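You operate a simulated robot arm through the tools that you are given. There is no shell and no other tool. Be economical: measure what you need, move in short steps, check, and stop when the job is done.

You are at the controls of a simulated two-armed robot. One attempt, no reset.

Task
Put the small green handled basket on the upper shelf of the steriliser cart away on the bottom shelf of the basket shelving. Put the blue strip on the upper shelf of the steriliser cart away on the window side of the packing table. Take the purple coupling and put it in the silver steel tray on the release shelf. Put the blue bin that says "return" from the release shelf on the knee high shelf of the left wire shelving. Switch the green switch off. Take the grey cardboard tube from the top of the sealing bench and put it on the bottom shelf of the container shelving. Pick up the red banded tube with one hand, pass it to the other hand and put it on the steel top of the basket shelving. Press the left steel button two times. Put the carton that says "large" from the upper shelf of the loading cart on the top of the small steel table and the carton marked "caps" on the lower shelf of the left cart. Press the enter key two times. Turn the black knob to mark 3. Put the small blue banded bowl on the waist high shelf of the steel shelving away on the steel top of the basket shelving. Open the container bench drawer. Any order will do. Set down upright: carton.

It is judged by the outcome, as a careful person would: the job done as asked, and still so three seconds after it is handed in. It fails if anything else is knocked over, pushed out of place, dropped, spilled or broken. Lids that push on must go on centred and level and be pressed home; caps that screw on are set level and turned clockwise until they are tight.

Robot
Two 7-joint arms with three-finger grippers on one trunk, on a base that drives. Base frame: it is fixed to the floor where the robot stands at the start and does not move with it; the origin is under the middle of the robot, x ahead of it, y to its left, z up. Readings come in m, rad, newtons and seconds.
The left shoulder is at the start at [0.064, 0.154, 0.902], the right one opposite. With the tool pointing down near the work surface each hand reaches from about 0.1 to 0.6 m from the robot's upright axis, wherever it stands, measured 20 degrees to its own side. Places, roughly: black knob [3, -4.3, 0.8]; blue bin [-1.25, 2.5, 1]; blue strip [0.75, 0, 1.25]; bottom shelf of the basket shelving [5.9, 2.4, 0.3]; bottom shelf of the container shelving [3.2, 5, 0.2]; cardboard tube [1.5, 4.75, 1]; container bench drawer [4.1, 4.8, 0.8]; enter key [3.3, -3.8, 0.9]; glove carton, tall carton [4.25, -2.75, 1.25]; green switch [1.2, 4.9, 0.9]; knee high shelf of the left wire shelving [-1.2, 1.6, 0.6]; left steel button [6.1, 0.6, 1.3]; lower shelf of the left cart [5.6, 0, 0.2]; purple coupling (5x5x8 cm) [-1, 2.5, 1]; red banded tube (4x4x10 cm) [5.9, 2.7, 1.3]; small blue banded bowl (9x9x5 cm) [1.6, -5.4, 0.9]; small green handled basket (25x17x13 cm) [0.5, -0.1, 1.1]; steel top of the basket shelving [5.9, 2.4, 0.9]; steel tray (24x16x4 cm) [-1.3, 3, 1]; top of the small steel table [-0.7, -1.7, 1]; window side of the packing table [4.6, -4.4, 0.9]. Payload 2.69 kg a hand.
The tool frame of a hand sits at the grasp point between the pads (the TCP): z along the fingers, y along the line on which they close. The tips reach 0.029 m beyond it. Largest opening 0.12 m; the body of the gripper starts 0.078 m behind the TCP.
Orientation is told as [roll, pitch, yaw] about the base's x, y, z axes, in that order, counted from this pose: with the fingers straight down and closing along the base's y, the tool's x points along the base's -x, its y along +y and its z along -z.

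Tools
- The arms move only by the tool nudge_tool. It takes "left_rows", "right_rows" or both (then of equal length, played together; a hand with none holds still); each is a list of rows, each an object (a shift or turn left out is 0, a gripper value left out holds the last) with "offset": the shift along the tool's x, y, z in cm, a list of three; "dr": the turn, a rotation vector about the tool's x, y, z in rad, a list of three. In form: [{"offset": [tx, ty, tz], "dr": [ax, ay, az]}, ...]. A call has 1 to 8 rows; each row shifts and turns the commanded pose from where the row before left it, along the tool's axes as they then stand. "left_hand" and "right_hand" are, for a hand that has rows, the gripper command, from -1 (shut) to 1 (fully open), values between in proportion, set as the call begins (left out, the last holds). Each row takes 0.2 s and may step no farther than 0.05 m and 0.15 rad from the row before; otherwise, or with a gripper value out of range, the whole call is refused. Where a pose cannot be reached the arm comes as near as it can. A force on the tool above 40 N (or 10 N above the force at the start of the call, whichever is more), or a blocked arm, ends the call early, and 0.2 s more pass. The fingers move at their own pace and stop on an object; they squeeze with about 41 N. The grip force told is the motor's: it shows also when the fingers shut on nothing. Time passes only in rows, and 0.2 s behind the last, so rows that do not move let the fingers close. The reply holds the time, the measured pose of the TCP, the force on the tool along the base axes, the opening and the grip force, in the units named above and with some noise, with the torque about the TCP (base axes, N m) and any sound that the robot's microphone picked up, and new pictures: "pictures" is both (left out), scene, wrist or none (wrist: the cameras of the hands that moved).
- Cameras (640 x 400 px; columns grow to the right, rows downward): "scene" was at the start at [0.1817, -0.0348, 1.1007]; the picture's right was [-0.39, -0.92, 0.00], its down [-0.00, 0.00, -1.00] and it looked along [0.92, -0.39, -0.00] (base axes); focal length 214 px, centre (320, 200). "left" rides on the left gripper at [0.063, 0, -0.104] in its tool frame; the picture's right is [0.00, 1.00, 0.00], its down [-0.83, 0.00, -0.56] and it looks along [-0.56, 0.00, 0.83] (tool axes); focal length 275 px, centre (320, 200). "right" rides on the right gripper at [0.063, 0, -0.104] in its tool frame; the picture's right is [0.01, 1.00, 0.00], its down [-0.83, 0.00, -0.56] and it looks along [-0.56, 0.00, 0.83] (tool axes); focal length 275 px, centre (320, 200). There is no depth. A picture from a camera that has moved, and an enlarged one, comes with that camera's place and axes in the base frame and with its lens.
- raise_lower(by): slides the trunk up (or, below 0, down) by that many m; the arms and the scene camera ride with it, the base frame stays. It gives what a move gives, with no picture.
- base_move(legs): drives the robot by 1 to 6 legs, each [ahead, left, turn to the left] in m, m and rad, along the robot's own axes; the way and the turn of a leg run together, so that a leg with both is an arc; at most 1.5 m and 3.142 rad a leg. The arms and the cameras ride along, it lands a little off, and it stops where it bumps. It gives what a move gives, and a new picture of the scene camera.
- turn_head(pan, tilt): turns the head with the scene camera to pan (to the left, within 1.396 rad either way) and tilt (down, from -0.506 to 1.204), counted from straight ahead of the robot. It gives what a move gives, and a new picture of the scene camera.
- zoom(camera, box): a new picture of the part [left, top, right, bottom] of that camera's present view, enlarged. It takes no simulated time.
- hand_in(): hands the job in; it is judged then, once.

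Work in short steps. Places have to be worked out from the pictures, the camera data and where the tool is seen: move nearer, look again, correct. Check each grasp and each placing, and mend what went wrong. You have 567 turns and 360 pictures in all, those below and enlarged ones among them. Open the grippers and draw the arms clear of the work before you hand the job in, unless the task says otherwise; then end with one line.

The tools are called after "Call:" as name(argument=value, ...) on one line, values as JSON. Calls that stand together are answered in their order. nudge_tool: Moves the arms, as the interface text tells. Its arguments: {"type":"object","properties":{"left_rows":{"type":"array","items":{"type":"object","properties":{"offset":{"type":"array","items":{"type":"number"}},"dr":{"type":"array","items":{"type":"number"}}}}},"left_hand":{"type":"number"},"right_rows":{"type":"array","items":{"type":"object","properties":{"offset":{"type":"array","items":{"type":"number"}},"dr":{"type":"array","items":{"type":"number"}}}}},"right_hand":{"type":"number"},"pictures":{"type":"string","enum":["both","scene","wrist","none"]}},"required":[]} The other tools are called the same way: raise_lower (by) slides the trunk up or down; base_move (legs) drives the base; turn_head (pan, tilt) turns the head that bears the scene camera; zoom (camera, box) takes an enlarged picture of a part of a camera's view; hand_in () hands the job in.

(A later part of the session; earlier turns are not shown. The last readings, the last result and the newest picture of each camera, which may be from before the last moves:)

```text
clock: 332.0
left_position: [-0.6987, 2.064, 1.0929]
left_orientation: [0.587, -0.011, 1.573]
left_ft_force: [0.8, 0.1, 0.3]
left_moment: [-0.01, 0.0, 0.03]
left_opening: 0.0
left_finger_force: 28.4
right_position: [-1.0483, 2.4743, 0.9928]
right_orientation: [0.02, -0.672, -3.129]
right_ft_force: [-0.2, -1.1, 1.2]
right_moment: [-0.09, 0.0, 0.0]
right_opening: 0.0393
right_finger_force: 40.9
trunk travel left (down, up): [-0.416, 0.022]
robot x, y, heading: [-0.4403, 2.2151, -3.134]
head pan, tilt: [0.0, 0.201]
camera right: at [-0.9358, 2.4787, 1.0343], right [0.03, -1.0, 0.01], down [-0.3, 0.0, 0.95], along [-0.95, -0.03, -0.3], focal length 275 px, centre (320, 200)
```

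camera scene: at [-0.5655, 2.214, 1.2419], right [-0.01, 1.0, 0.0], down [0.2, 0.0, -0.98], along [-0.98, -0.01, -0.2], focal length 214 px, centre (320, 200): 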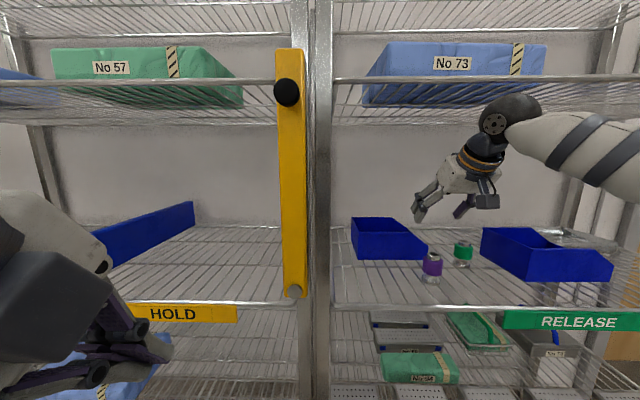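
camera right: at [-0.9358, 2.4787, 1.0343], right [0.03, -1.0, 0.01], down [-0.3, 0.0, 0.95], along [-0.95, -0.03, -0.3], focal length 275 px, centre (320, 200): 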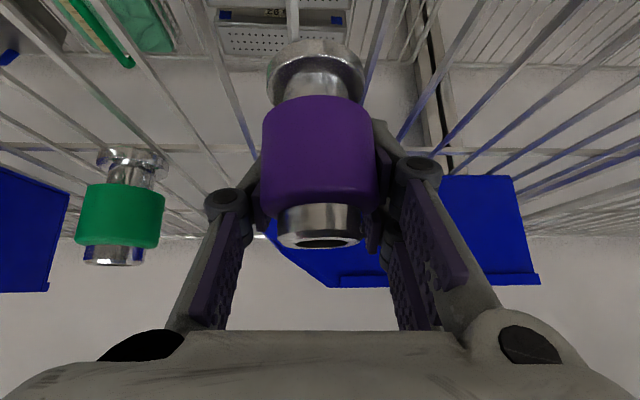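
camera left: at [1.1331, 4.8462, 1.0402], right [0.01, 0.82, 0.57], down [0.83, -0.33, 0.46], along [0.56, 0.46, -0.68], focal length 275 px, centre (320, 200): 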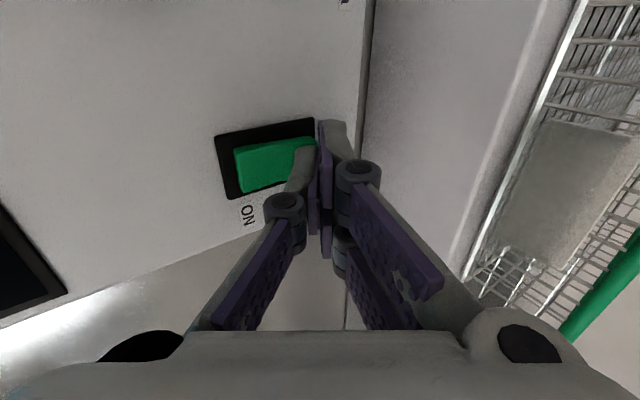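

Held (3.9 cm). I lift ~10 cm, back out 0.25 m, and strafe right to the tray (y≈2.99).

Call:
nudge_tool(right_rows=[{"offset": [-2.1, 0, -2.6]}, {"offset": [-2.1, 0, -2.6]}, {"offset": [-2.1, 0, -2.6]}], pictures="none")

Call:
base_move(legs=[[-0.25, 0, 0], [0, -0.6, 0]])

Call:
nudge_tool(right_rows=[{"offset": [0, 4, 0]}, {"offset": [0, 4, 0]}, {}], pictures="wrist")

```text
clock: 332.8
left_position: [-0.6972, 2.0622, 1.0936]
left_orientation: [0.588, -0.01, 1.575]
left_ft_force: [-0.2, -0.1, 0.2]
left_moment: [0.02, 0.02, -0.03]
left_opening: 0.0003
left_finger_force: 29.4
right_position: [-1.0486, 2.4755, 1.0917]
right_orientation: [0.021, -0.675, -3.129]
right_ft_force: [0.0, 0.2, -1.5]
right_moment: [-0.03, 0.04, -0.01]
right_opening: 0.0392
right_finger_force: 41.1
trunk travel left (down, up): [-0.416, 0.022]
robot x, y, heading: [-0.4423, 2.2144, -3.132]
head pan, tilt: [0.0, 0.201]
```

```text
clock: 339.3
left_position: [-0.4541, 2.6673, 1.0934]
left_orientation: [0.588, -0.012, 1.576]
left_ft_force: [-0.6, 0.8, -0.2]
left_moment: [-0.03, 0.0, 0.02]
left_opening: 0.0
left_finger_force: 28.5
right_position: [-0.8078, 3.0784, 1.0905]
right_orientation: [0.021, -0.675, -3.128]
right_ft_force: [0.1, -0.5, -2.0]
right_moment: [-0.01, 0.04, 0.01]
right_opening: 0.0398
right_finger_force: 40.4
trunk travel left (down, up): [-0.416, 0.022]
robot x, y, heading: [-0.1994, 2.8179, -3.133]
head pan, tilt: [0.0, 0.201]
camera scene: at [-0.3219, 2.8187, 1.242], right [-0.01, 1.0, 0.0], down [0.2, 0.0, -0.98], along [-0.98, -0.01, -0.2], focal length 214 px, centre (320, 200)
```

scene: 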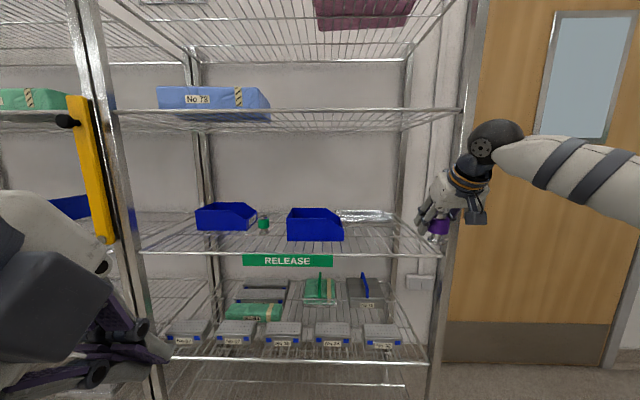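

```text
clock: 340.1
left_position: [-0.4555, 2.6664, 1.093]
left_orientation: [0.588, -0.011, 1.576]
left_ft_force: [-0.7, -0.1, 0.2]
left_moment: [0.02, 0.01, 0.01]
left_opening: 0.0
left_finger_force: 28.1
right_position: [-0.806, 3.0333, 1.0932]
right_orientation: [0.022, -0.674, -3.127]
right_ft_force: [0.1, -0.3, -1.6]
right_moment: [-0.02, 0.04, -0.02]
right_opening: 0.0401
right_finger_force: 41.5
right hand out of reach, approached as far as the arm can: row 2
trunk travel left (down, up): [-0.416, 0.022]
robot x, y, heading: [-0.1953, 2.819, -3.132]
head pan, tilt: [0.0, 0.201]
camera right: at [-0.6928, 3.039, 1.1345], right [0.03, -1.0, 0.01], down [-0.3, 0.0, 0.95], along [-0.95, -0.03, -0.3], focal length 275 px, centre (320, 200)
```

right: 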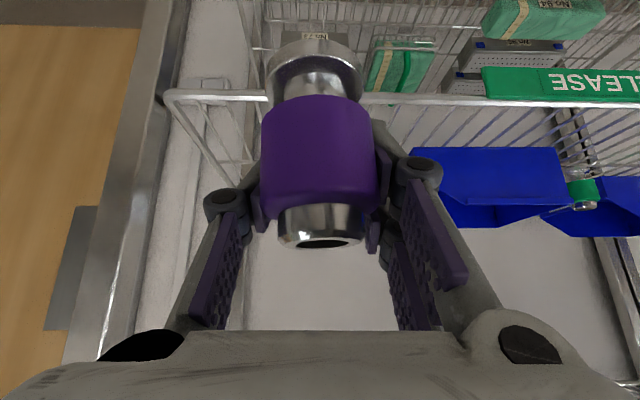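

The tray lies deep: x≈−1.28…−1.44, y≈2.92–3.16. To gain reach I lower the trunk 10 cm, raise the arm correspondingly, and line up laterally.

Call:
raise_lower(by=-0.1)

Call:
nudge_tool(right_rows=[{"offset": [-2.0, 1, -2.5]}, {"offset": [-2.0, 1, -2.5]}, {"offset": [-1.7, 2, -2.1]}, {"offset": [0, 2, 0]}], pictures="none")

Call:
base_move(legs=[[0, -0.07, 0], [0.3, 0, 0]])

Call:
zoom(camera="right", box=[0, 0, 640, 400])

```text
clock: 341.4
left_position: [-0.4555, 2.6673, 0.9934]
left_orientation: [0.589, -0.009, 1.575]
left_ft_force: [0.3, 0.3, 0.0]
left_moment: [0.0, 0.0, 0.04]
left_opening: 0.0
left_finger_force: 28.9
right_position: [-0.806, 3.0338, 0.9935]
right_orientation: [0.022, -0.673, -3.129]
right_ft_force: [-0.2, 0.1, -1.6]
right_moment: [-0.03, 0.04, -0.04]
right_opening: 0.0396
right_finger_force: 40.9
trunk travel left (down, up): [-0.316, 0.122]
robot x, y, heading: [-0.1959, 2.8186, -3.127]
head pan, tilt: [0.0, 0.201]
```

```text
clock: 342.4
left_position: [-0.4555, 2.6674, 0.9934]
left_orientation: [0.585, -0.011, 1.577]
left_ft_force: [-0.3, -0.2, -0.1]
left_moment: [0.01, 0.02, 0.0]
left_opening: 0.0
left_finger_force: 28.4
right_position: [-0.805, 3.0214, 1.0338]
right_orientation: [0.021, -0.675, -3.128]
right_ft_force: [0.1, -0.2, -1.4]
right_moment: [0.0, 0.0, -0.02]
right_opening: 0.0398
right_finger_force: 41.0
right hand out of reach, approached as far as the arm can: row 2, 3, 4
trunk travel left (down, up): [-0.316, 0.122]
robot x, y, heading: [-0.1992, 2.8161, -3.133]
head pan, tilt: [0.0, 0.201]
```

```text
clock: 345.3
left_position: [-0.7581, 2.7343, 0.9935]
left_orientation: [0.586, -0.011, 1.577]
left_ft_force: [-0.9, 0.4, -0.8]
left_moment: [-0.02, 0.01, -0.04]
left_opening: 0.0002
left_finger_force: 28.6
right_position: [-1.1075, 3.0885, 1.0347]
right_orientation: [0.022, -0.672, -3.128]
right_ft_force: [-0.1, 1.3, -1.6]
right_moment: [0.02, 0.02, 0.01]
right_opening: 0.0395
right_finger_force: 41.2
trunk travel left (down, up): [-0.316, 0.122]
robot x, y, heading: [-0.4992, 2.8871, -3.129]
head pan, tilt: [0.0, 0.201]
camera scene: at [-0.6844, 2.8848, 1.1257], right [-0.01, 1.0, 0.0], down [0.2, 0.0, -0.98], along [-0.98, -0.01, -0.2], focal length 214 px, centre (320, 200)
```

scene: 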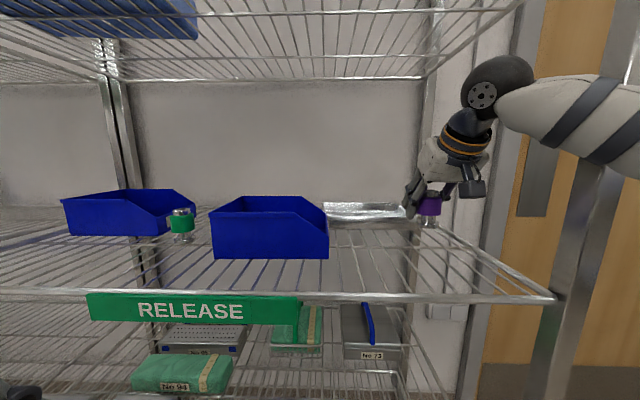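

```text
1.00 times, centred on (320, 200) of right (not enlarged: the box is as wide or as high as the picture)
camera zoom: at [-0.994, 3.0925, 1.0764], right [0.03, -1.0, 0.01], down [-0.3, 0.0, 0.95], along [-0.95, -0.03, -0.3], focal length 275 px, centre (320, 200)
```

zoom: 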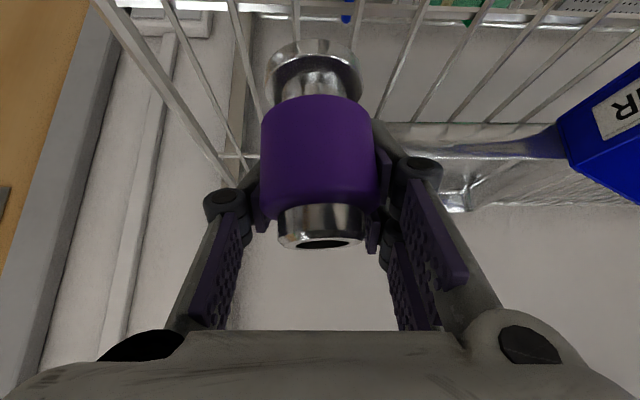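

The tray front is x≈−1.24, y 2.90–3.12. I raise the trunk 5 cm (coupling above the rim), shift left 7 cm and go forward 0.13 m.

Call:
raise_lower(by=0.045)

Call:
base_move(legs=[[0, 0.065, 0], [0.13, 0, 0]])

Call:
zoom(camera="right", box=[0, 0, 640, 400])

```text
clock: 346.2
left_position: [-0.7583, 2.7349, 1.0379]
left_orientation: [0.586, -0.01, 1.577]
left_ft_force: [-0.3, -0.3, -0.4]
left_moment: [-0.03, -0.03, 0.01]
left_opening: 0.0
left_finger_force: 28.4
right_position: [-1.0944, 3.0887, 1.1147]
right_orientation: [0.023, -0.735, -3.129]
right_ft_force: [-0.6, -0.2, -2.9]
right_moment: [-0.01, 0.04, 0.01]
right_opening: 0.0398
right_finger_force: 41.4
trunk travel left (down, up): [-0.361, 0.077]
robot x, y, heading: [-0.5038, 2.8833, -3.127]
head pan, tilt: [0.0, 0.201]
```

```text
clock: 348.3
left_position: [-0.8736, 2.6553, 1.0378]
left_orientation: [0.587, -0.017, 1.583]
left_ft_force: [-0.8, -0.1, 0.8]
left_moment: [0.07, 0.0, -0.04]
left_opening: 0.0
left_finger_force: 29.0
right_position: [-1.2094, 2.9937, 1.1188]
right_orientation: [-0.003, -0.739, -3.085]
right_ft_force: [-0.2, 0.8, -0.9]
right_moment: [-0.06, 0.01, 0.02]
right_opening: 0.0395
right_finger_force: 40.5
trunk travel left (down, up): [-0.361, 0.077]
robot x, y, heading: [-0.6217, 2.8172, -3.127]
head pan, tilt: [0.0, 0.201]
stopped in leg 2: the robot was blocked; the commanded pose is now the measured one
camera scene: at [-0.784, 2.8047, 1.1764], right [-0.02, 1.0, 0.01], down [0.2, 0.01, -0.98], along [-0.98, -0.01, -0.2], focal length 214 px, centre (320, 200)
```

scene: 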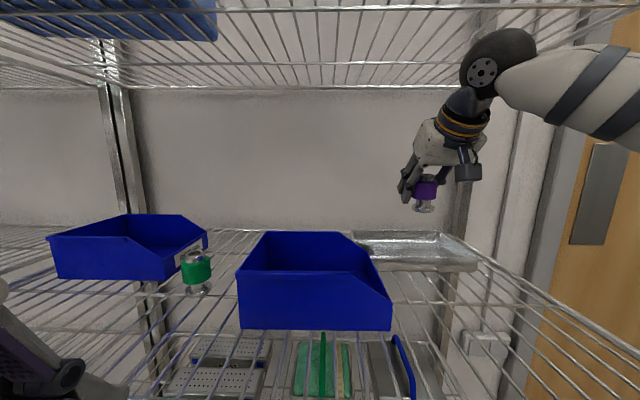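

```text
1.00 times, centred on (320, 200) of right (not enlarged: the box is as wide or as high as the picture)
camera zoom: at [-1.0941, 3.0016, 1.1536], right [0.06, -1.0, -0.01], down [-0.24, -0.02, 0.97], along [-0.97, -0.05, -0.24], focal length 275 px, centre (320, 200)
```

zoom: 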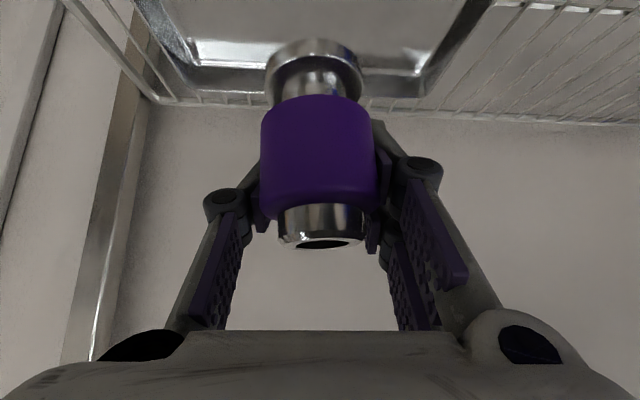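

The base touched the shelf and stopped; tray now well seen: x −1.19…−1.34, y 2.89–3.12. I ease the base back 1 cm, move the coupling forward 5 cm over the tray's centre.

Call:
base_move(legs=[[-0.015, 0, 0]])

Call:
nudge_tool(right_rows=[{"offset": [-2.2, 0, 2], "dr": [0, 0.03, 0]}, {"offset": [-2.2, 0, 2], "dr": [0, 0.03, 0]}, {"offset": [1.9, 0, 2.4]}], pictures="both")

```text
clock: 349.0
left_position: [-0.8598, 2.666, 1.0387]
left_orientation: [0.586, -0.009, 1.58]
left_ft_force: [0.5, -0.1, 1.2]
left_moment: [-0.01, 0.01, 0.04]
left_opening: 0.0003
left_finger_force: 29.0
right_position: [-1.196, 3.0122, 1.1167]
right_orientation: [0.014, -0.736, -3.104]
right_ft_force: [1.1, 0.3, -1.9]
right_moment: [0.0, 0.03, 0.02]
right_opening: 0.0396
right_finger_force: 41.3
trunk travel left (down, up): [-0.361, 0.077]
robot x, y, heading: [-0.6098, 2.8175, -3.124]
head pan, tilt: [0.0, 0.201]
camera scene: at [-0.7701, 2.8174, 1.1761], right [-0.01, 1.0, 0.0], down [0.2, 0.0, -0.98], along [-0.98, -0.01, -0.2], focal length 214 px, centre (320, 200)
```

scene: 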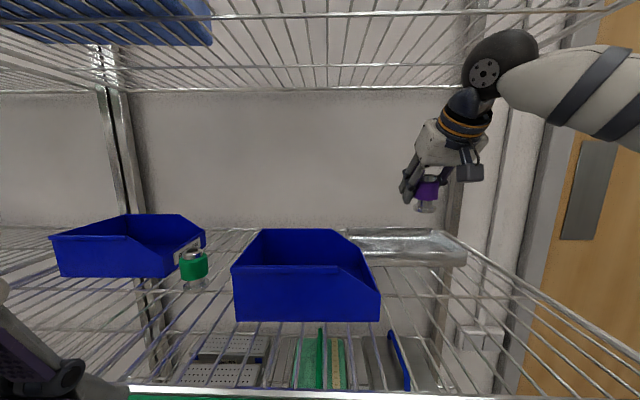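

```text
clock: 349.8
left_position: [-0.8559, 2.6613, 1.0386]
left_orientation: [0.593, -0.015, 1.578]
left_ft_force: [0.5, -0.5, -0.7]
left_moment: [0.02, 0.01, 0.0]
left_opening: 0.0
left_finger_force: 28.0
right_position: [-1.1924, 3.0259, 1.0899]
right_orientation: [0.007, -0.683, -3.099]
right_ft_force: [-0.6, 0.8, -1.6]
right_moment: [0.0, 0.0, 0.03]
right_opening: 0.0396
right_finger_force: 41.3
right hand out of reach, approached as far as the arm can: row 1, 2
trunk travel left (down, up): [-0.361, 0.077]
robot x, y, heading: [-0.6034, 2.8176, -3.131]
head pan, tilt: [0.0, 0.201]
camera scene: at [-0.7652, 2.8122, 1.1772], right [-0.01, 1.0, 0.0], down [0.2, 0.01, -0.98], along [-0.98, -0.01, -0.2], focal length 214 px, centre (320, 200)
camera right: at [-1.0785, 3.0333, 1.1298], right [0.05, -1.0, 0.0], down [-0.29, -0.01, 0.96], along [-0.95, -0.05, -0.29], focal length 275 px, centre (320, 200)
```

scene: 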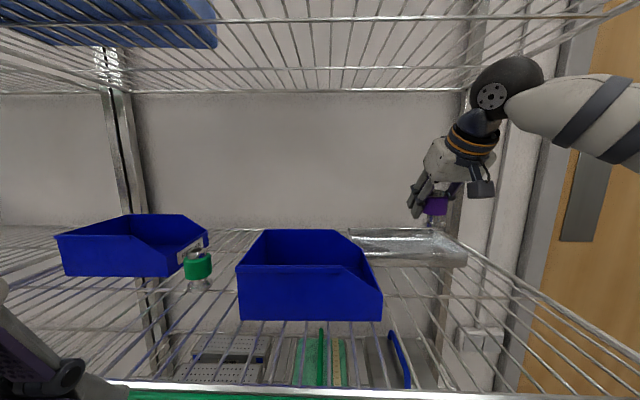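
right: 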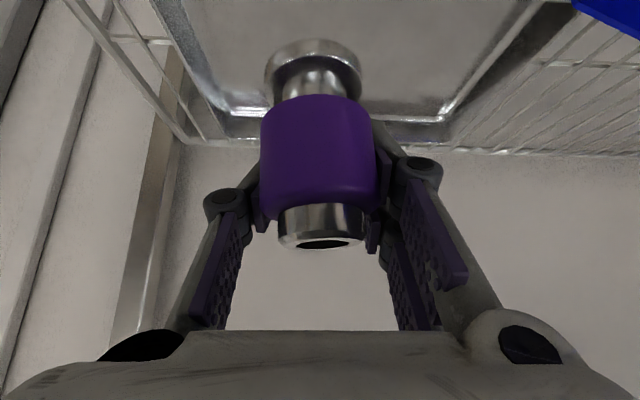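

The arm is at its limit with a high wrist; I back out 15 cm, raise the trunk fully, lower and extend the arm in free space, then drive in.

Call:
base_move(legs=[[-0.15, 0, 0]])

Call:
raise_lower(by=0.077)

Call:
nudge_tool(right_rows=[{"offset": [2.5, 0, 3.1]}, {"offset": [2.5, 0, 3.1]}, {"offset": [2.3, 0, 2.9]}, {"offset": [-2.4, 1.5, 2]}, {"offset": [-2.4, 1.5, 2]}, {"offset": [-1.6, 0, 1.3]}], pictures="none")

```text
clock: 351.2
left_position: [-0.7105, 2.6681, 1.0396]
left_orientation: [0.587, -0.01, 1.579]
left_ft_force: [0.6, -0.3, 0.2]
left_moment: [0.01, 0.01, -0.02]
left_opening: 0.0
left_finger_force: 28.8
right_position: [-1.0462, 3.0346, 1.0853]
right_orientation: [0.014, -0.676, -3.103]
right_ft_force: [0.3, -1.4, -1.0]
right_moment: [0.02, 0.06, 0.01]
right_opening: 0.0395
right_finger_force: 41.2
trunk travel left (down, up): [-0.361, 0.077]
robot x, y, heading: [-0.4523, 2.8233, -3.133]
head pan, tilt: [0.0, 0.201]
camera scene: at [-0.6198, 2.8187, 1.1762], right [-0.01, 1.0, 0.0], down [0.2, 0.0, -0.98], along [-0.98, -0.01, -0.2], focal length 214 px, centre (320, 200)
```

scene: 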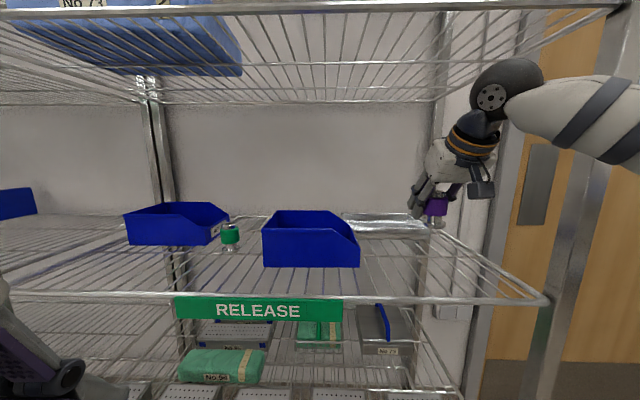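

```text
clock: 352.3
left_position: [-0.7064, 2.6678, 1.1223]
left_orientation: [0.614, -0.011, 1.579]
left_ft_force: [0.0, -0.8, 0.7]
left_moment: [0.0, 0.01, -0.02]
left_opening: 0.0003
left_finger_force: 28.1
right_position: [-1.0032, 3.0372, 1.2375]
right_orientation: [-0.001, -0.808, -3.102]
right_ft_force: [-3.4, 1.6, -8.8]
right_moment: [-0.27, 0.03, 0.12]
right_opening: 0.0397
right_finger_force: 41.2
trunk travel left (down, up): [-0.438, 0.0]
robot x, y, heading: [-0.4541, 2.816, -3.125]
head pan, tilt: [0.0, 0.201]
stopped: the force on the tool passed its limit at 55 N (the readings are from after the stop); the commanded pose is now the measured one
```

```text
clock: 353.7
left_position: [-0.7052, 2.6684, 1.1214]
left_orientation: [0.609, -0.011, 1.579]
left_ft_force: [0.9, 0.2, 0.1]
left_moment: [-0.02, -0.01, -0.01]
left_opening: 0.0001
left_finger_force: 28.3
right_position: [-1.0582, 3.0158, 1.1267]
right_orientation: [0.0, -0.811, -3.099]
right_ft_force: [-0.1, -0.3, -2.1]
right_moment: [0.03, 0.04, 0.01]
right_opening: 0.04
right_finger_force: 41.4
right hand out of reach, approached as far as the arm can: row 5, 6
trunk travel left (down, up): [-0.438, 0.0]
robot x, y, heading: [-0.4543, 2.8221, -3.127]
head pan, tilt: [0.0, 0.201]
```

Call:
nudge_tool(right_rows=[{"offset": [2.8, 0, 2.7], "dr": [0, 0.06, 0]}, {"offset": [2.8, 0, 2.7], "dr": [0, 0.06, 0]}, {"offset": [-2, 1, 1.7]}, {"offset": [-2, 1, 1.7]}, {"offset": [-2, 0, 1.7]}], pictures="both")

```text
clock: 354.9
left_position: [-0.7064, 2.6681, 1.1223]
left_orientation: [0.612, -0.011, 1.578]
left_ft_force: [1.1, 0.0, 0.5]
left_moment: [0.04, -0.01, -0.02]
left_opening: 0.0003
left_finger_force: 28.3
right_position: [-1.064, 3.021, 1.0491]
right_orientation: [0.001, -0.689, -3.098]
right_ft_force: [0.7, 0.3, -1.4]
right_moment: [-0.02, 0.01, 0.01]
right_opening: 0.0397
right_finger_force: 40.7
right hand out of reach, approached as far as the arm can: row 3, 4, 5
trunk travel left (down, up): [-0.438, 0.0]
robot x, y, heading: [-0.459, 2.8182, -3.132]
head pan, tilt: [0.0, 0.201]
camera scene: at [-0.5504, 2.8195, 1.2637], right [-0.01, 1.0, 0.0], down [0.2, 0.0, -0.98], along [-0.98, -0.01, -0.2], focal length 214 px, centre (320, 200)
camera right: at [-0.9498, 3.0271, 1.0894], right [0.04, -1.0, 0.0], down [-0.29, -0.02, 0.96], along [-0.96, -0.04, -0.29], focal length 275 px, centre (320, 200)
```

scene: 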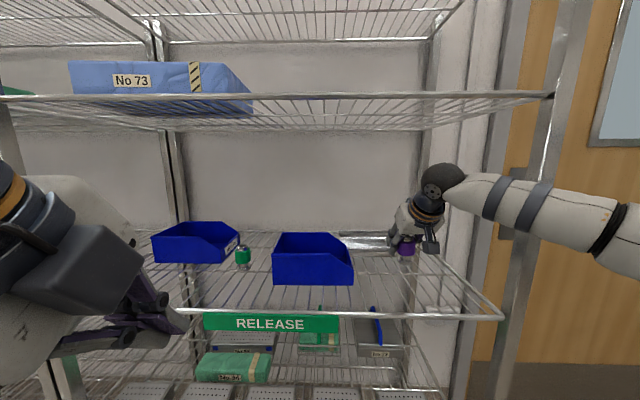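
right: 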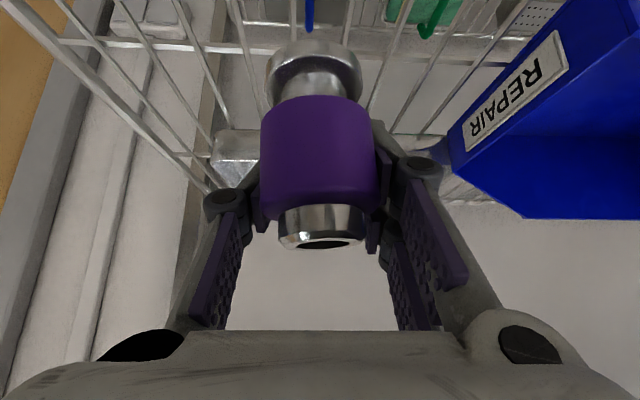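

The right bin reads REPAIR, so the left one is the RETURN bin. For reach, I yaw the right hand 0.42 rad to the left (coupling is round) and then extend forward.

Call:
nudge_tool(right_rows=[{"dr": [-0.09, 0, -0.108]}, {"dr": [-0.09, 0, -0.108]}, {"dr": [-0.09, 0, -0.108]}, {"offset": [-1.41, -0.82, 1.16]}, {"offset": [-1.41, -0.82, 1.16]}, {"offset": [-1.41, -0.82, 1.16]}, {"offset": [-1.41, -0.82, 1.16]}, {"offset": [-1.41, -0.82, 1.16]}], pictures="none")

```text
clock: 356.7
left_position: [-0.7046, 2.6679, 1.1212]
left_orientation: [0.609, -0.012, 1.578]
left_ft_force: [0.5, 1.5, 0.3]
left_moment: [-0.03, 0.0, 0.02]
left_opening: 0.0
left_finger_force: 28.4
right_position: [-1.0713, 2.991, 1.0344]
right_orientation: [0.001, -0.692, -2.683]
right_ft_force: [0.1, -0.6, -1.1]
right_moment: [-0.01, 0.07, 0.0]
right_opening: 0.0396
right_finger_force: 41.2
right hand out of reach, approached as far as the arm can: row 3, 4, 5, 6, 7, 8
trunk travel left (down, up): [-0.438, 0.0]
robot x, y, heading: [-0.4532, 2.8165, -3.128]
head pan, tilt: [0.0, 0.201]
```

Still limited. Better: set the coupling down upright here on the free shelf front and regrasp it with a flatter hand. Lowering.

Call:
nudge_tool(right_rows=[{"offset": [0.96, 0, 1.16]}, {"offset": [0.96, 0, 1.16]}, {"offset": [0.32, 0, 0.39]}, {"offset": [0.2, 0, 0.23]}], pictures="wrist")

```text
clock: 357.7
left_position: [-0.7059, 2.6674, 1.1215]
left_orientation: [0.612, -0.011, 1.578]
left_ft_force: [1.5, 0.1, 0.1]
left_moment: [-0.02, 0.02, -0.01]
left_opening: 0.0
left_finger_force: 28.7
right_position: [-1.0708, 2.9909, 0.9971]
right_orientation: [0.004, -0.689, -2.68]
right_ft_force: [-0.4, 0.6, -0.7]
right_moment: [0.02, 0.0, 0.03]
right_opening: 0.0397
right_finger_force: 40.8
trunk travel left (down, up): [-0.438, 0.0]
robot x, y, heading: [-0.4539, 2.8182, -3.128]
head pan, tilt: [0.0, 0.201]
camera right: at [-0.9684, 3.0434, 1.0363], right [0.45, -0.89, 0.0], down [-0.26, -0.13, 0.96], along [-0.86, -0.43, -0.29], focal length 275 px, centre (320, 200)
```

right: 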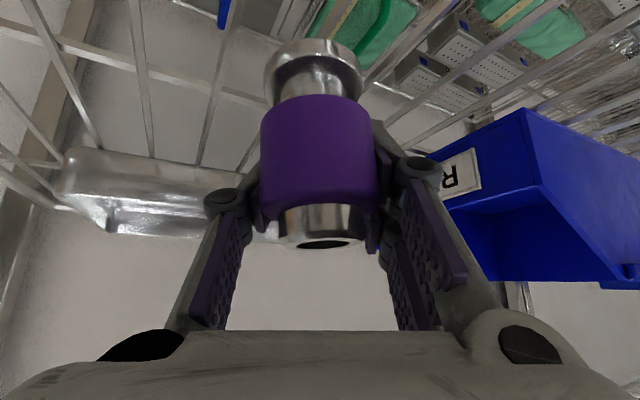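

Call:
nudge_tool(right_rows=[{"offset": [0.13, 0, 0.16]}, {"offset": [0.13, 0, 0.16]}, {"offset": [0.13, 0, 0.16]}], pictures="none")

Call:
nudge_tool(right_rows=[{"offset": [0.13, 0, 0.16]}, {"offset": [0.13, 0, 0.16]}], pictures="none")

```text
clock: 358.5
left_position: [-0.7048, 2.6688, 1.1214]
left_orientation: [0.614, -0.011, 1.577]
left_ft_force: [-0.1, 0.6, 0.3]
left_moment: [0.02, -0.03, -0.02]
left_opening: 0.0
left_finger_force: 29.4
right_position: [-1.0695, 2.9901, 0.9937]
right_orientation: [0.002, -0.697, -2.681]
right_ft_force: [-3.8, 0.6, 8.5]
right_moment: [0.04, -0.17, 0.03]
right_opening: 0.0397
right_finger_force: 41.6
trunk travel left (down, up): [-0.438, 0.0]
robot x, y, heading: [-0.4562, 2.821, -3.125]
head pan, tilt: [0.0, 0.201]
```

```text
clock: 359.1
left_position: [-0.7028, 2.6683, 1.1221]
left_orientation: [0.615, -0.014, 1.578]
left_ft_force: [-0.4, -0.5, 0.2]
left_moment: [0.02, -0.01, -0.02]
left_opening: 0.0001
left_finger_force: 28.3
right_position: [-1.0709, 2.9906, 0.9925]
right_orientation: [0.0, -0.703, -2.679]
right_ft_force: [-6.0, 3.8, 29.7]
right_moment: [0.15, -0.75, 0.12]
right_opening: 0.0401
right_finger_force: 40.8
trunk travel left (down, up): [-0.438, 0.0]
robot x, y, heading: [-0.4526, 2.8187, -3.13]
head pan, tilt: [0.0, 0.201]
```

Seated. I open, pitch the hand flatter (to ≈−1.15) and yaw back to straight, around the coupling.

Call:
nudge_tool(right_rows=[{"offset": [-0.13, 0, -0.16]}, {}, {"dr": [0, -0.15, 0]}, {"dr": [0, -0.15, 0]}, {"dr": [0, -0.15, 0]}, {"dr": [0.128, 0, 0.057]}, {"dr": [0.128, 0, 0.057]}, {"dr": [0.128, 0, 0.057]}], right_hand=0.3, pictures="wrist")

```text
clock: 360.9
left_position: [-0.705, 2.6684, 1.1205]
left_orientation: [0.611, -0.013, 1.579]
left_ft_force: [-0.6, 0.3, -0.7]
left_moment: [0.04, -0.01, 0.02]
left_opening: 0.0
left_finger_force: 28.0
right_position: [-1.0705, 2.9892, 0.9882]
right_orientation: [-0.007, -1.14, -3.095]
right_ft_force: [0.2, -0.1, 0.3]
right_moment: [-0.03, 0.01, 0.03]
right_opening: 0.0778
right_finger_force: 0.0
trunk travel left (down, up): [-0.438, 0.0]
robot x, y, heading: [-0.455, 2.8181, -3.131]
head pan, tilt: [0.0, 0.201]
camera right: at [-0.95, 2.9965, 0.9737], right [0.04, -1.0, -0.01], down [0.16, 0.0, 0.99], along [-0.99, -0.04, 0.16], focal length 275 px, centre (320, 200)
```

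right: 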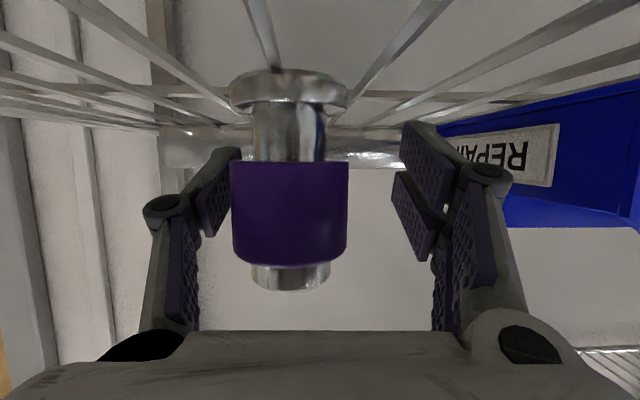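

Coupling stands upright; I centre the hand (1.3 cm) and close.

Call:
nudge_tool(right_rows=[{"offset": [0, -1.3, 0]}], pictures="none")

Call:
nudge_tool(right_rows=[{}, {}, {}], right_hand=-1, pictures="none")

Call:
nudge_tool(right_rows=[{"offset": [-2.7, 0, -1.3]}, {"offset": [-2.7, 0, -1.3]}, {"offset": [-1.5, 0, 3.2]}, {"offset": [-1.5, 0, 3.2]}, {"offset": [-1, 0, 2]}], pictures="none")

```text
clock: 361.3
left_position: [-0.7057, 2.6679, 1.1204]
left_orientation: [0.612, -0.011, 1.578]
left_ft_force: [0.6, -0.1, 0.3]
left_moment: [0.02, -0.01, -0.01]
left_opening: 0.0
left_finger_force: 28.7
right_position: [-1.0712, 3.0036, 0.9882]
right_orientation: [-0.004, -1.141, -3.095]
right_ft_force: [0.1, 0.3, -0.4]
right_moment: [0.01, 0.01, 0.02]
right_opening: 0.0779
right_finger_force: 0.1
trunk travel left (down, up): [-0.438, 0.0]
robot x, y, heading: [-0.4557, 2.8197, -3.13]
head pan, tilt: [0.0, 0.201]
```

```text
clock: 362.1
left_position: [-0.7053, 2.6678, 1.121]
left_orientation: [0.61, -0.011, 1.577]
left_ft_force: [0.9, 0.9, 0.0]
left_moment: [0.0, -0.01, 0.01]
left_opening: 0.0
left_finger_force: 28.9
right_position: [-1.0697, 3.0047, 0.9867]
right_orientation: [-0.007, -1.139, -3.092]
right_ft_force: [-0.7, -0.7, -0.1]
right_moment: [0.02, 0.06, 0.0]
right_opening: 0.0433
right_finger_force: 41.0
trunk travel left (down, up): [-0.438, 0.0]
robot x, y, heading: [-0.4576, 2.817, -3.134]
head pan, tilt: [0.0, 0.201]
```

```text
clock: 363.3
left_position: [-0.705, 2.6678, 1.1204]
left_orientation: [0.614, -0.01, 1.579]
left_ft_force: [-0.9, 0.3, 0.1]
left_moment: [-0.01, 0.03, 0.02]
left_opening: 0.0
left_finger_force: 28.2
right_position: [-1.1358, 3.0177, 1.0495]
right_orientation: [-0.008, -1.141, -3.093]
right_ft_force: [0.4, -0.1, -1.4]
right_moment: [0.02, 0.1, -0.02]
right_opening: 0.0212
right_finger_force: 40.6
right hand out of reach, approached as far as the arm can: row 4, 5
trunk travel left (down, up): [-0.438, 0.0]
robot x, y, heading: [-0.4535, 2.819, -3.127]
head pan, tilt: [0.0, 0.201]
```

Opening dropped to 2.1 cm – check the grip.

Call:
zoom(camera="right", box=[0, 0, 640, 400])

```text
1.00 times, centred on (320, 200) of right (not enlarged: the box is as wide or as high as the picture)
camera zoom: at [-1.0164, 3.024, 1.0353], right [0.05, -1.0, -0.01], down [0.16, 0.0, 0.99], along [-0.99, -0.05, 0.16], focal length 275 px, centre (320, 200)
```

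zoom: 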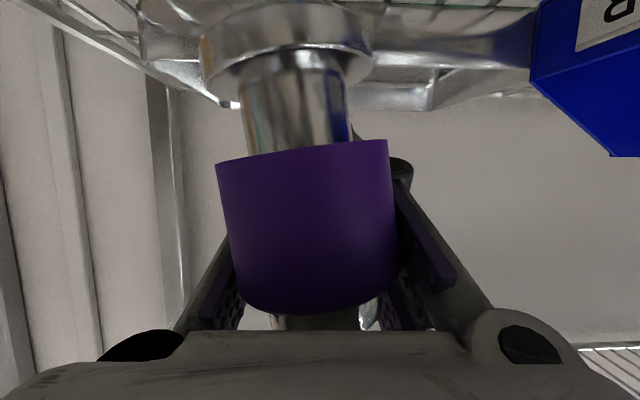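

The coupling squeezed back toward the palm (my grip was behind its centre). I lower it gently back onto the shelf to regrasp.

Call:
nudge_tool(right_rows=[{"offset": [1.8, 0, 0.85]}, {"offset": [1.4, 0, 0.65]}, {"offset": [0.9, 0, 0.42]}, {"offset": [0.45, 0, 0.2]}], pictures="wrist")

```text
clock: 364.3
left_position: [-0.7058, 2.6687, 1.1219]
left_orientation: [0.611, -0.011, 1.579]
left_ft_force: [-0.2, 0.2, 0.6]
left_moment: [0.0, 0.0, 0.03]
left_opening: 0.0
left_finger_force: 28.7
right_position: [-1.1324, 3.0194, 0.999]
right_orientation: [-0.006, -1.142, -3.092]
right_ft_force: [0.3, 0.3, -1.9]
right_moment: [0.0, 0.09, 0.03]
right_opening: 0.0212
right_finger_force: 41.4
right hand out of reach, approached as far as the arm can: row 3
trunk travel left (down, up): [-0.438, 0.0]
robot x, y, heading: [-0.4553, 2.8192, -3.13]
head pan, tilt: [0.0, 0.201]
camera right: at [-1.013, 3.0263, 0.9853], right [0.05, -1.0, -0.01], down [0.16, 0.0, 0.99], along [-0.99, -0.05, 0.16], focal length 275 px, centre (320, 200)
```

right: 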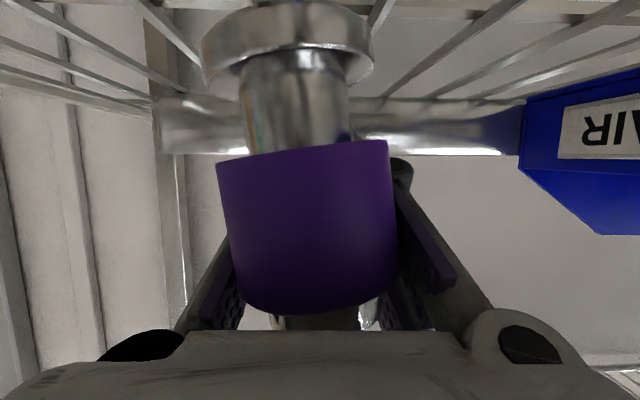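

Call:
nudge_tool(right_rows=[{"offset": [0.3, 0, 0.14]}, {"offset": [0.3, 0, 0.14]}, {"offset": [0.3, 0, 0.14]}], pictures="none")

Call:
nudge_tool(right_rows=[{"offset": [0.3, 0, 0.14]}, {"offset": [0.3, 0, 0.14]}], pictures="none")

```text
clock: 365.1
left_position: [-0.705, 2.6678, 1.1201]
left_orientation: [0.611, -0.012, 1.579]
left_ft_force: [0.7, 0.4, 0.2]
left_moment: [0.02, -0.04, 0.03]
left_opening: 0.0
left_finger_force: 28.6
right_position: [-1.1319, 3.0207, 0.9923]
right_orientation: [-0.006, -1.144, -3.094]
right_ft_force: [-2.1, 0.6, 6.9]
right_moment: [-0.1, -0.29, -0.07]
right_opening: 0.0212
right_finger_force: 41.0
trunk travel left (down, up): [-0.438, 0.0]
robot x, y, heading: [-0.4551, 2.8188, -3.124]
head pan, tilt: [0.0, 0.201]
```

```text
clock: 365.7
left_position: [-0.7042, 2.6681, 1.1227]
left_orientation: [0.618, -0.011, 1.577]
left_ft_force: [-0.5, -0.5, 0.1]
left_moment: [-0.01, -0.01, -0.03]
left_opening: 0.0002
left_finger_force: 28.8
right_position: [-1.1295, 3.0215, 0.9925]
right_orientation: [-0.007, -1.154, -3.095]
right_ft_force: [-10.0, 4.2, 32.2]
right_moment: [-0.1, -1.4, 0.23]
right_opening: 0.0209
right_finger_force: 40.5
right hand out of reach, approached as far as the arm can: row 1
trunk travel left (down, up): [-0.438, 0.0]
robot x, y, heading: [-0.4552, 2.818, -3.129]
head pan, tilt: [0.0, 0.201]
```

Contact made. Open and look.

Call:
nudge_tool(right_rows=[{"offset": [-0.2, 0, -0.1]}, {}, {}], right_hand=0.35, pictures="wrist")

```text
clock: 366.5
left_position: [-0.7046, 2.6678, 1.1215]
left_orientation: [0.611, -0.01, 1.578]
left_ft_force: [0.8, 0.4, 0.1]
left_moment: [0.0, -0.02, -0.01]
left_opening: 0.0
left_finger_force: 28.4
right_position: [-1.1298, 3.0202, 0.9842]
right_orientation: [-0.008, -1.138, -3.091]
right_ft_force: [-0.4, 0.7, 0.1]
right_moment: [-0.01, 0.0, 0.02]
right_opening: 0.0814
right_finger_force: 0.0
trunk travel left (down, up): [-0.438, 0.0]
robot x, y, heading: [-0.4539, 2.8226, -3.125]
head pan, tilt: [0.0, 0.201]
camera right: at [-1.0102, 3.0271, 0.9708], right [0.05, -1.0, -0.01], down [0.16, 0.0, 0.99], along [-0.99, -0.05, 0.16], focal length 275 px, centre (320, 200)
```

right: 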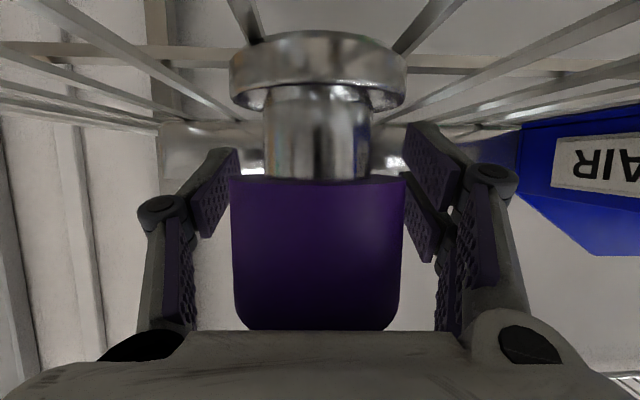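

Upright and centred. Retreat 4.7 cm so the pads sit at its middle, then close.

Call:
nudge_tool(right_rows=[{"offset": [1.0, 0, -2.15]}, {"offset": [1.0, 0, -2.15]}], pictures="wrist")

```text
clock: 367.1
left_position: [-0.7056, 2.6674, 1.1218]
left_orientation: [0.612, -0.009, 1.578]
left_ft_force: [-0.1, -0.1, -0.7]
left_moment: [0.03, 0.04, -0.01]
left_opening: 0.0
left_finger_force: 28.1
right_position: [-1.0832, 3.0233, 0.9862]
right_orientation: [-0.006, -1.141, -3.094]
right_ft_force: [-0.3, -0.8, 0.2]
right_moment: [-0.02, 0.0, -0.02]
right_opening: 0.081
right_finger_force: 0.0
trunk travel left (down, up): [-0.438, 0.0]
robot x, y, heading: [-0.4535, 2.8202, -3.126]
head pan, tilt: [0.0, 0.201]
camera right: at [-0.9635, 3.0299, 0.9725], right [0.04, -1.0, -0.01], down [0.16, 0.0, 0.99], along [-0.99, -0.04, 0.16], focal length 275 px, centre (320, 200)
```

right: 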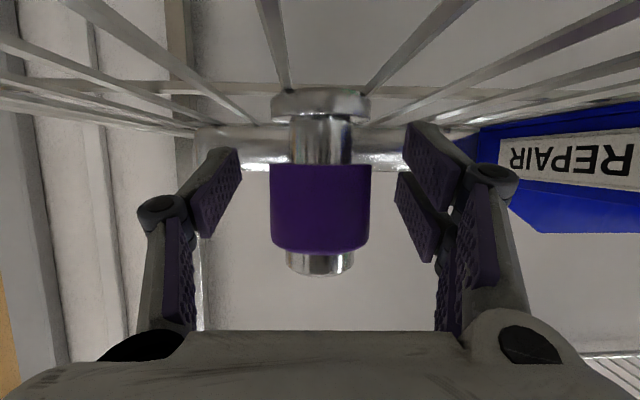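

Call:
nudge_tool(right_rows=[{"offset": [-0.25, 0, 0.55]}, {}], pictures="none")

Call:
nudge_tool(right_rows=[{}, {}, {}], right_hand=-1, pictures="wrist")

```text
clock: 367.7
left_position: [-0.7045, 2.6686, 1.1212]
left_orientation: [0.609, -0.013, 1.579]
left_ft_force: [0.6, -0.6, 0.2]
left_moment: [0.0, 0.02, 0.01]
left_opening: 0.0
left_finger_force: 29.0
right_position: [-1.0906, 3.0226, 0.9859]
right_orientation: [-0.005, -1.139, -3.094]
right_ft_force: [0.1, 0.0, -0.3]
right_moment: [-0.01, 0.01, 0.0]
right_opening: 0.0811
right_finger_force: 0.1
trunk travel left (down, up): [-0.438, 0.0]
robot x, y, heading: [-0.4535, 2.8198, -3.13]
head pan, tilt: [0.0, 0.201]
```

```text
clock: 368.5
left_position: [-0.7062, 2.669, 1.1209]
left_orientation: [0.61, -0.013, 1.578]
left_ft_force: [0.6, 0.5, -0.2]
left_moment: [-0.01, 0.04, -0.01]
left_opening: 0.0
left_finger_force: 28.8
right_position: [-1.0895, 3.0223, 0.9862]
right_orientation: [-0.008, -1.142, -3.093]
right_ft_force: [-0.1, -0.3, -0.2]
right_moment: [-0.06, 0.04, -0.01]
right_opening: 0.0393
right_finger_force: 41.3
trunk travel left (down, up): [-0.438, 0.0]
robot x, y, heading: [-0.4546, 2.819, -3.129]
head pan, tilt: [0.0, 0.201]
camera right: at [-0.9699, 3.0294, 0.9724], right [0.04, -1.0, -0.01], down [0.16, 0.0, 0.99], along [-0.99, -0.05, 0.16], focal length 275 px, centre (320, 200)
```

right: 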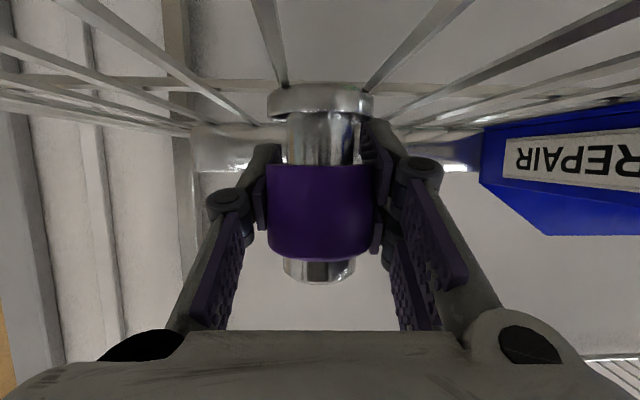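

Firm grip now (3.9 cm). Lift 6.5 cm and drive forward 0.14 m.

Call:
nudge_tool(right_rows=[{"offset": [-2, 0, -0.9]}, {"offset": [-2, 0, -0.9]}, {"offset": [-2, 0, -0.9]}], pictures="none")

Call:
base_move(legs=[[0.14, 0, 0]])

Call:
zoom(camera="right", box=[0, 0, 640, 400])

```text
clock: 369.3
left_position: [-0.7058, 2.6683, 1.121]
left_orientation: [0.613, -0.012, 1.577]
left_ft_force: [0.1, 0.4, 0.3]
left_moment: [-0.01, 0.03, -0.01]
left_opening: 0.0
left_finger_force: 28.8
right_position: [-1.0887, 3.0218, 1.0515]
right_orientation: [-0.01, -1.139, -3.09]
right_ft_force: [0.0, 0.2, -1.6]
right_moment: [0.0, 0.04, 0.01]
right_opening: 0.0392
right_finger_force: 41.3
trunk travel left (down, up): [-0.438, 0.0]
robot x, y, heading: [-0.4504, 2.8161, -3.126]
head pan, tilt: [0.0, 0.201]
```

```text
clock: 370.6
left_position: [-0.8439, 2.6672, 1.1217]
left_orientation: [0.612, -0.008, 1.576]
left_ft_force: [0.3, 1.0, -0.7]
left_moment: [0.02, -0.02, 0.03]
left_opening: 0.0
left_finger_force: 28.3
right_position: [-1.2274, 3.0204, 1.051]
right_orientation: [-0.006, -1.139, -3.093]
right_ft_force: [-1.3, -0.8, -2.5]
right_moment: [0.0, 0.06, -0.01]
right_opening: 0.039
right_finger_force: 41.0
trunk travel left (down, up): [-0.438, 0.0]
robot x, y, heading: [-0.593, 2.8195, -3.129]
head pan, tilt: [0.0, 0.201]
camera scene: at [-0.6888, 2.818, 1.2637], right [-0.01, 1.0, 0.0], down [0.2, 0.0, -0.98], along [-0.98, -0.01, -0.2], focal length 214 px, centre (320, 200)
```

scene: 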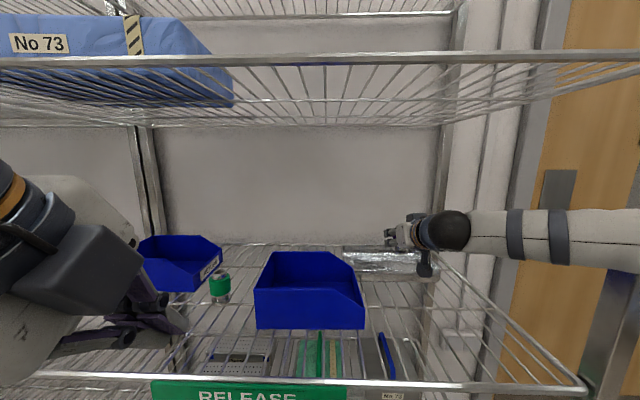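

```text
1.00 times, centred on (320, 200) of right (not enlarged: the box is as wide or as high as the picture)
camera zoom: at [-1.1079, 3.0278, 1.0374], right [0.04, -1.0, -0.01], down [0.16, 0.0, 0.99], along [-0.99, -0.04, 0.16], focal length 275 px, centre (320, 200)
```

zoom: 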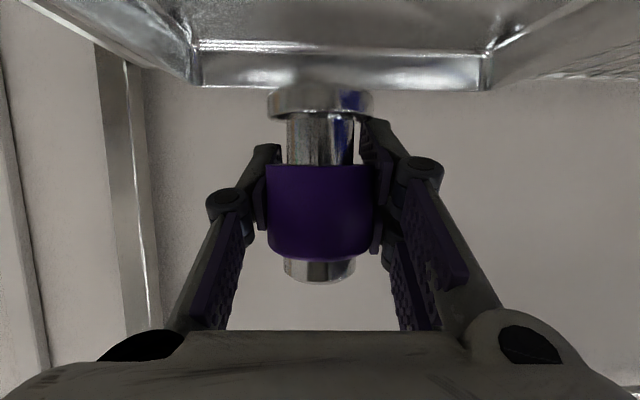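

The coupling hangs over the tray's front part; I move 3.5 cm further in.

Call:
nudge_tool(right_rows=[{"offset": [-0.8, 0, 1.65]}, {"offset": [-0.8, 0, 1.65]}], pictures="none")

```text
clock: 371.2
left_position: [-0.8437, 2.6672, 1.1211]
left_orientation: [0.61, -0.01, 1.575]
left_ft_force: [0.1, 0.3, 0.1]
left_moment: [-0.07, -0.01, 0.03]
left_opening: 0.0
left_finger_force: 28.6
right_position: [-1.2637, 3.0199, 1.0521]
right_orientation: [-0.006, -1.139, -3.097]
right_ft_force: [0.6, 0.0, -1.6]
right_moment: [0.01, 0.02, 0.01]
right_opening: 0.0392
right_finger_force: 40.8
trunk travel left (down, up): [-0.438, 0.0]
robot x, y, heading: [-0.5925, 2.8225, -3.129]
head pan, tilt: [0.0, 0.201]
```

Now lower into the tray.

Call:
nudge_tool(right_rows=[{"offset": [1.8, 0, 0.83]}, {"offset": [1.8, 0, 0.83]}, {"offset": [0.9, 0, 0.42]}], pictures="wrist")

Call:
nudge_tool(right_rows=[{"offset": [0.36, 0, 0.17]}, {"offset": [0.36, 0, 0.17]}, {"offset": [0.36, 0, 0.17]}], pictures="none")

```text
clock: 372.0
left_position: [-0.8439, 2.6669, 1.1217]
left_orientation: [0.61, -0.011, 1.578]
left_ft_force: [0.1, -0.1, 0.3]
left_moment: [0.01, -0.01, 0.0]
left_opening: 0.0
left_finger_force: 28.0
right_position: [-1.2631, 3.0208, 1.0014]
right_orientation: [-0.005, -1.141, -3.095]
right_ft_force: [0.1, 0.0, -1.7]
right_moment: [0.01, 0.06, -0.03]
right_opening: 0.0389
right_finger_force: 41.1
trunk travel left (down, up): [-0.438, 0.0]
robot x, y, heading: [-0.5902, 2.8198, -3.132]
head pan, tilt: [0.0, 0.201]
camera right: at [-1.1443, 3.0267, 0.9886], right [0.04, -1.0, -0.01], down [0.16, 0.0, 0.99], along [-0.99, -0.04, 0.16], focal length 275 px, centre (320, 200)
```

right: 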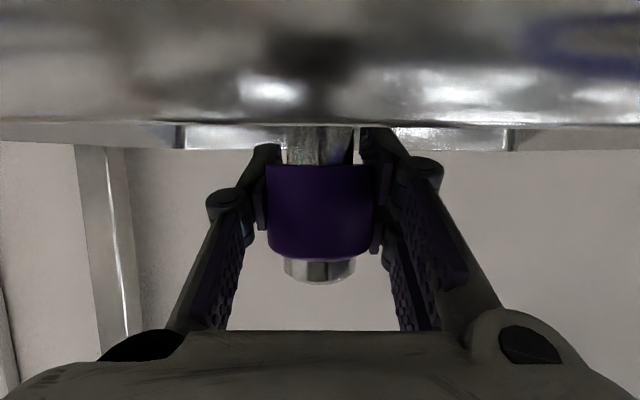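

```text
clock: 372.8
left_position: [-0.8429, 2.6673, 1.1207]
left_orientation: [0.61, -0.011, 1.576]
left_ft_force: [0.3, 0.5, 0.1]
left_moment: [-0.01, -0.03, -0.03]
left_opening: 0.0003
left_finger_force: 28.8
right_position: [-1.2647, 3.0203, 0.9898]
right_orientation: [-0.007, -1.137, -3.096]
right_ft_force: [0.2, 0.6, -0.7]
right_moment: [-0.01, 0.01, -0.03]
right_opening: 0.0387
right_finger_force: 41.0
trunk travel left (down, up): [-0.438, 0.0]
robot x, y, heading: [-0.5952, 2.819, -3.128]
head pan, tilt: [0.0, 0.201]
```

Call:
nudge_tool(right_rows=[{"offset": [0.2, 0, 0.09]}, {"offset": [0.2, 0, 0.09]}], pictures="none")

```text
clock: 373.4
left_position: [-0.8416, 2.6663, 1.1229]
left_orientation: [0.614, -0.012, 1.576]
left_ft_force: [-0.7, -0.1, 0.5]
left_moment: [-0.02, 0.03, -0.02]
left_opening: 0.0
left_finger_force: 28.6
right_position: [-1.2643, 3.0206, 0.9902]
right_orientation: [-0.008, -1.148, -3.094]
right_ft_force: [-0.5, 2.7, 11.2]
right_moment: [-0.02, -0.33, 0.05]
right_opening: 0.0391
right_finger_force: 40.8
trunk travel left (down, up): [-0.438, 0.0]
robot x, y, heading: [-0.5936, 2.8188, -3.134]
head pan, tilt: [0.0, 0.201]
```

Seated on the tray floor. Open partially and withdraw upward-back.

Call:
nudge_tool(right_rows=[{}, {}, {"offset": [-2.2, 0, -1.0]}, {"offset": [-2.2, 0, -1.0]}, {"offset": [-2.2, 0, -1.0]}, {"offset": [0, 0, -4]}, {"offset": [0, 0, -4]}], right_hand=0.15, pictures="wrist")

```text
clock: 375.0
left_position: [-0.8429, 2.6675, 1.1209]
left_orientation: [0.613, -0.01, 1.576]
left_ft_force: [-0.1, -0.6, -0.1]
left_moment: [-0.01, 0.02, -0.01]
left_opening: 0.0001
left_finger_force: 28.3
right_position: [-1.1905, 3.0232, 1.0926]
right_orientation: [-0.006, -1.141, -3.093]
right_ft_force: [0.0, 0.0, -0.4]
right_moment: [-0.01, 0.01, -0.02]
right_opening: 0.0691
right_finger_force: 0.2
trunk travel left (down, up): [-0.438, 0.0]
robot x, y, heading: [-0.5882, 2.818, -3.125]
head pan, tilt: [0.0, 0.201]
camera right: at [-1.0704, 3.0289, 1.0785], right [0.04, -1.0, -0.01], down [0.16, 0.0, 0.99], along [-0.99, -0.04, 0.16], focal length 275 px, centre (320, 200)
```

right: 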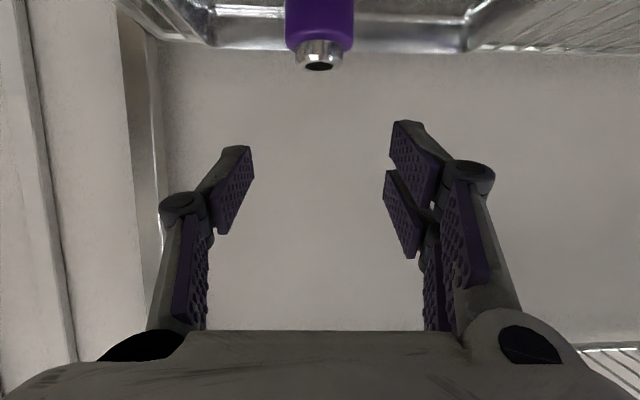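

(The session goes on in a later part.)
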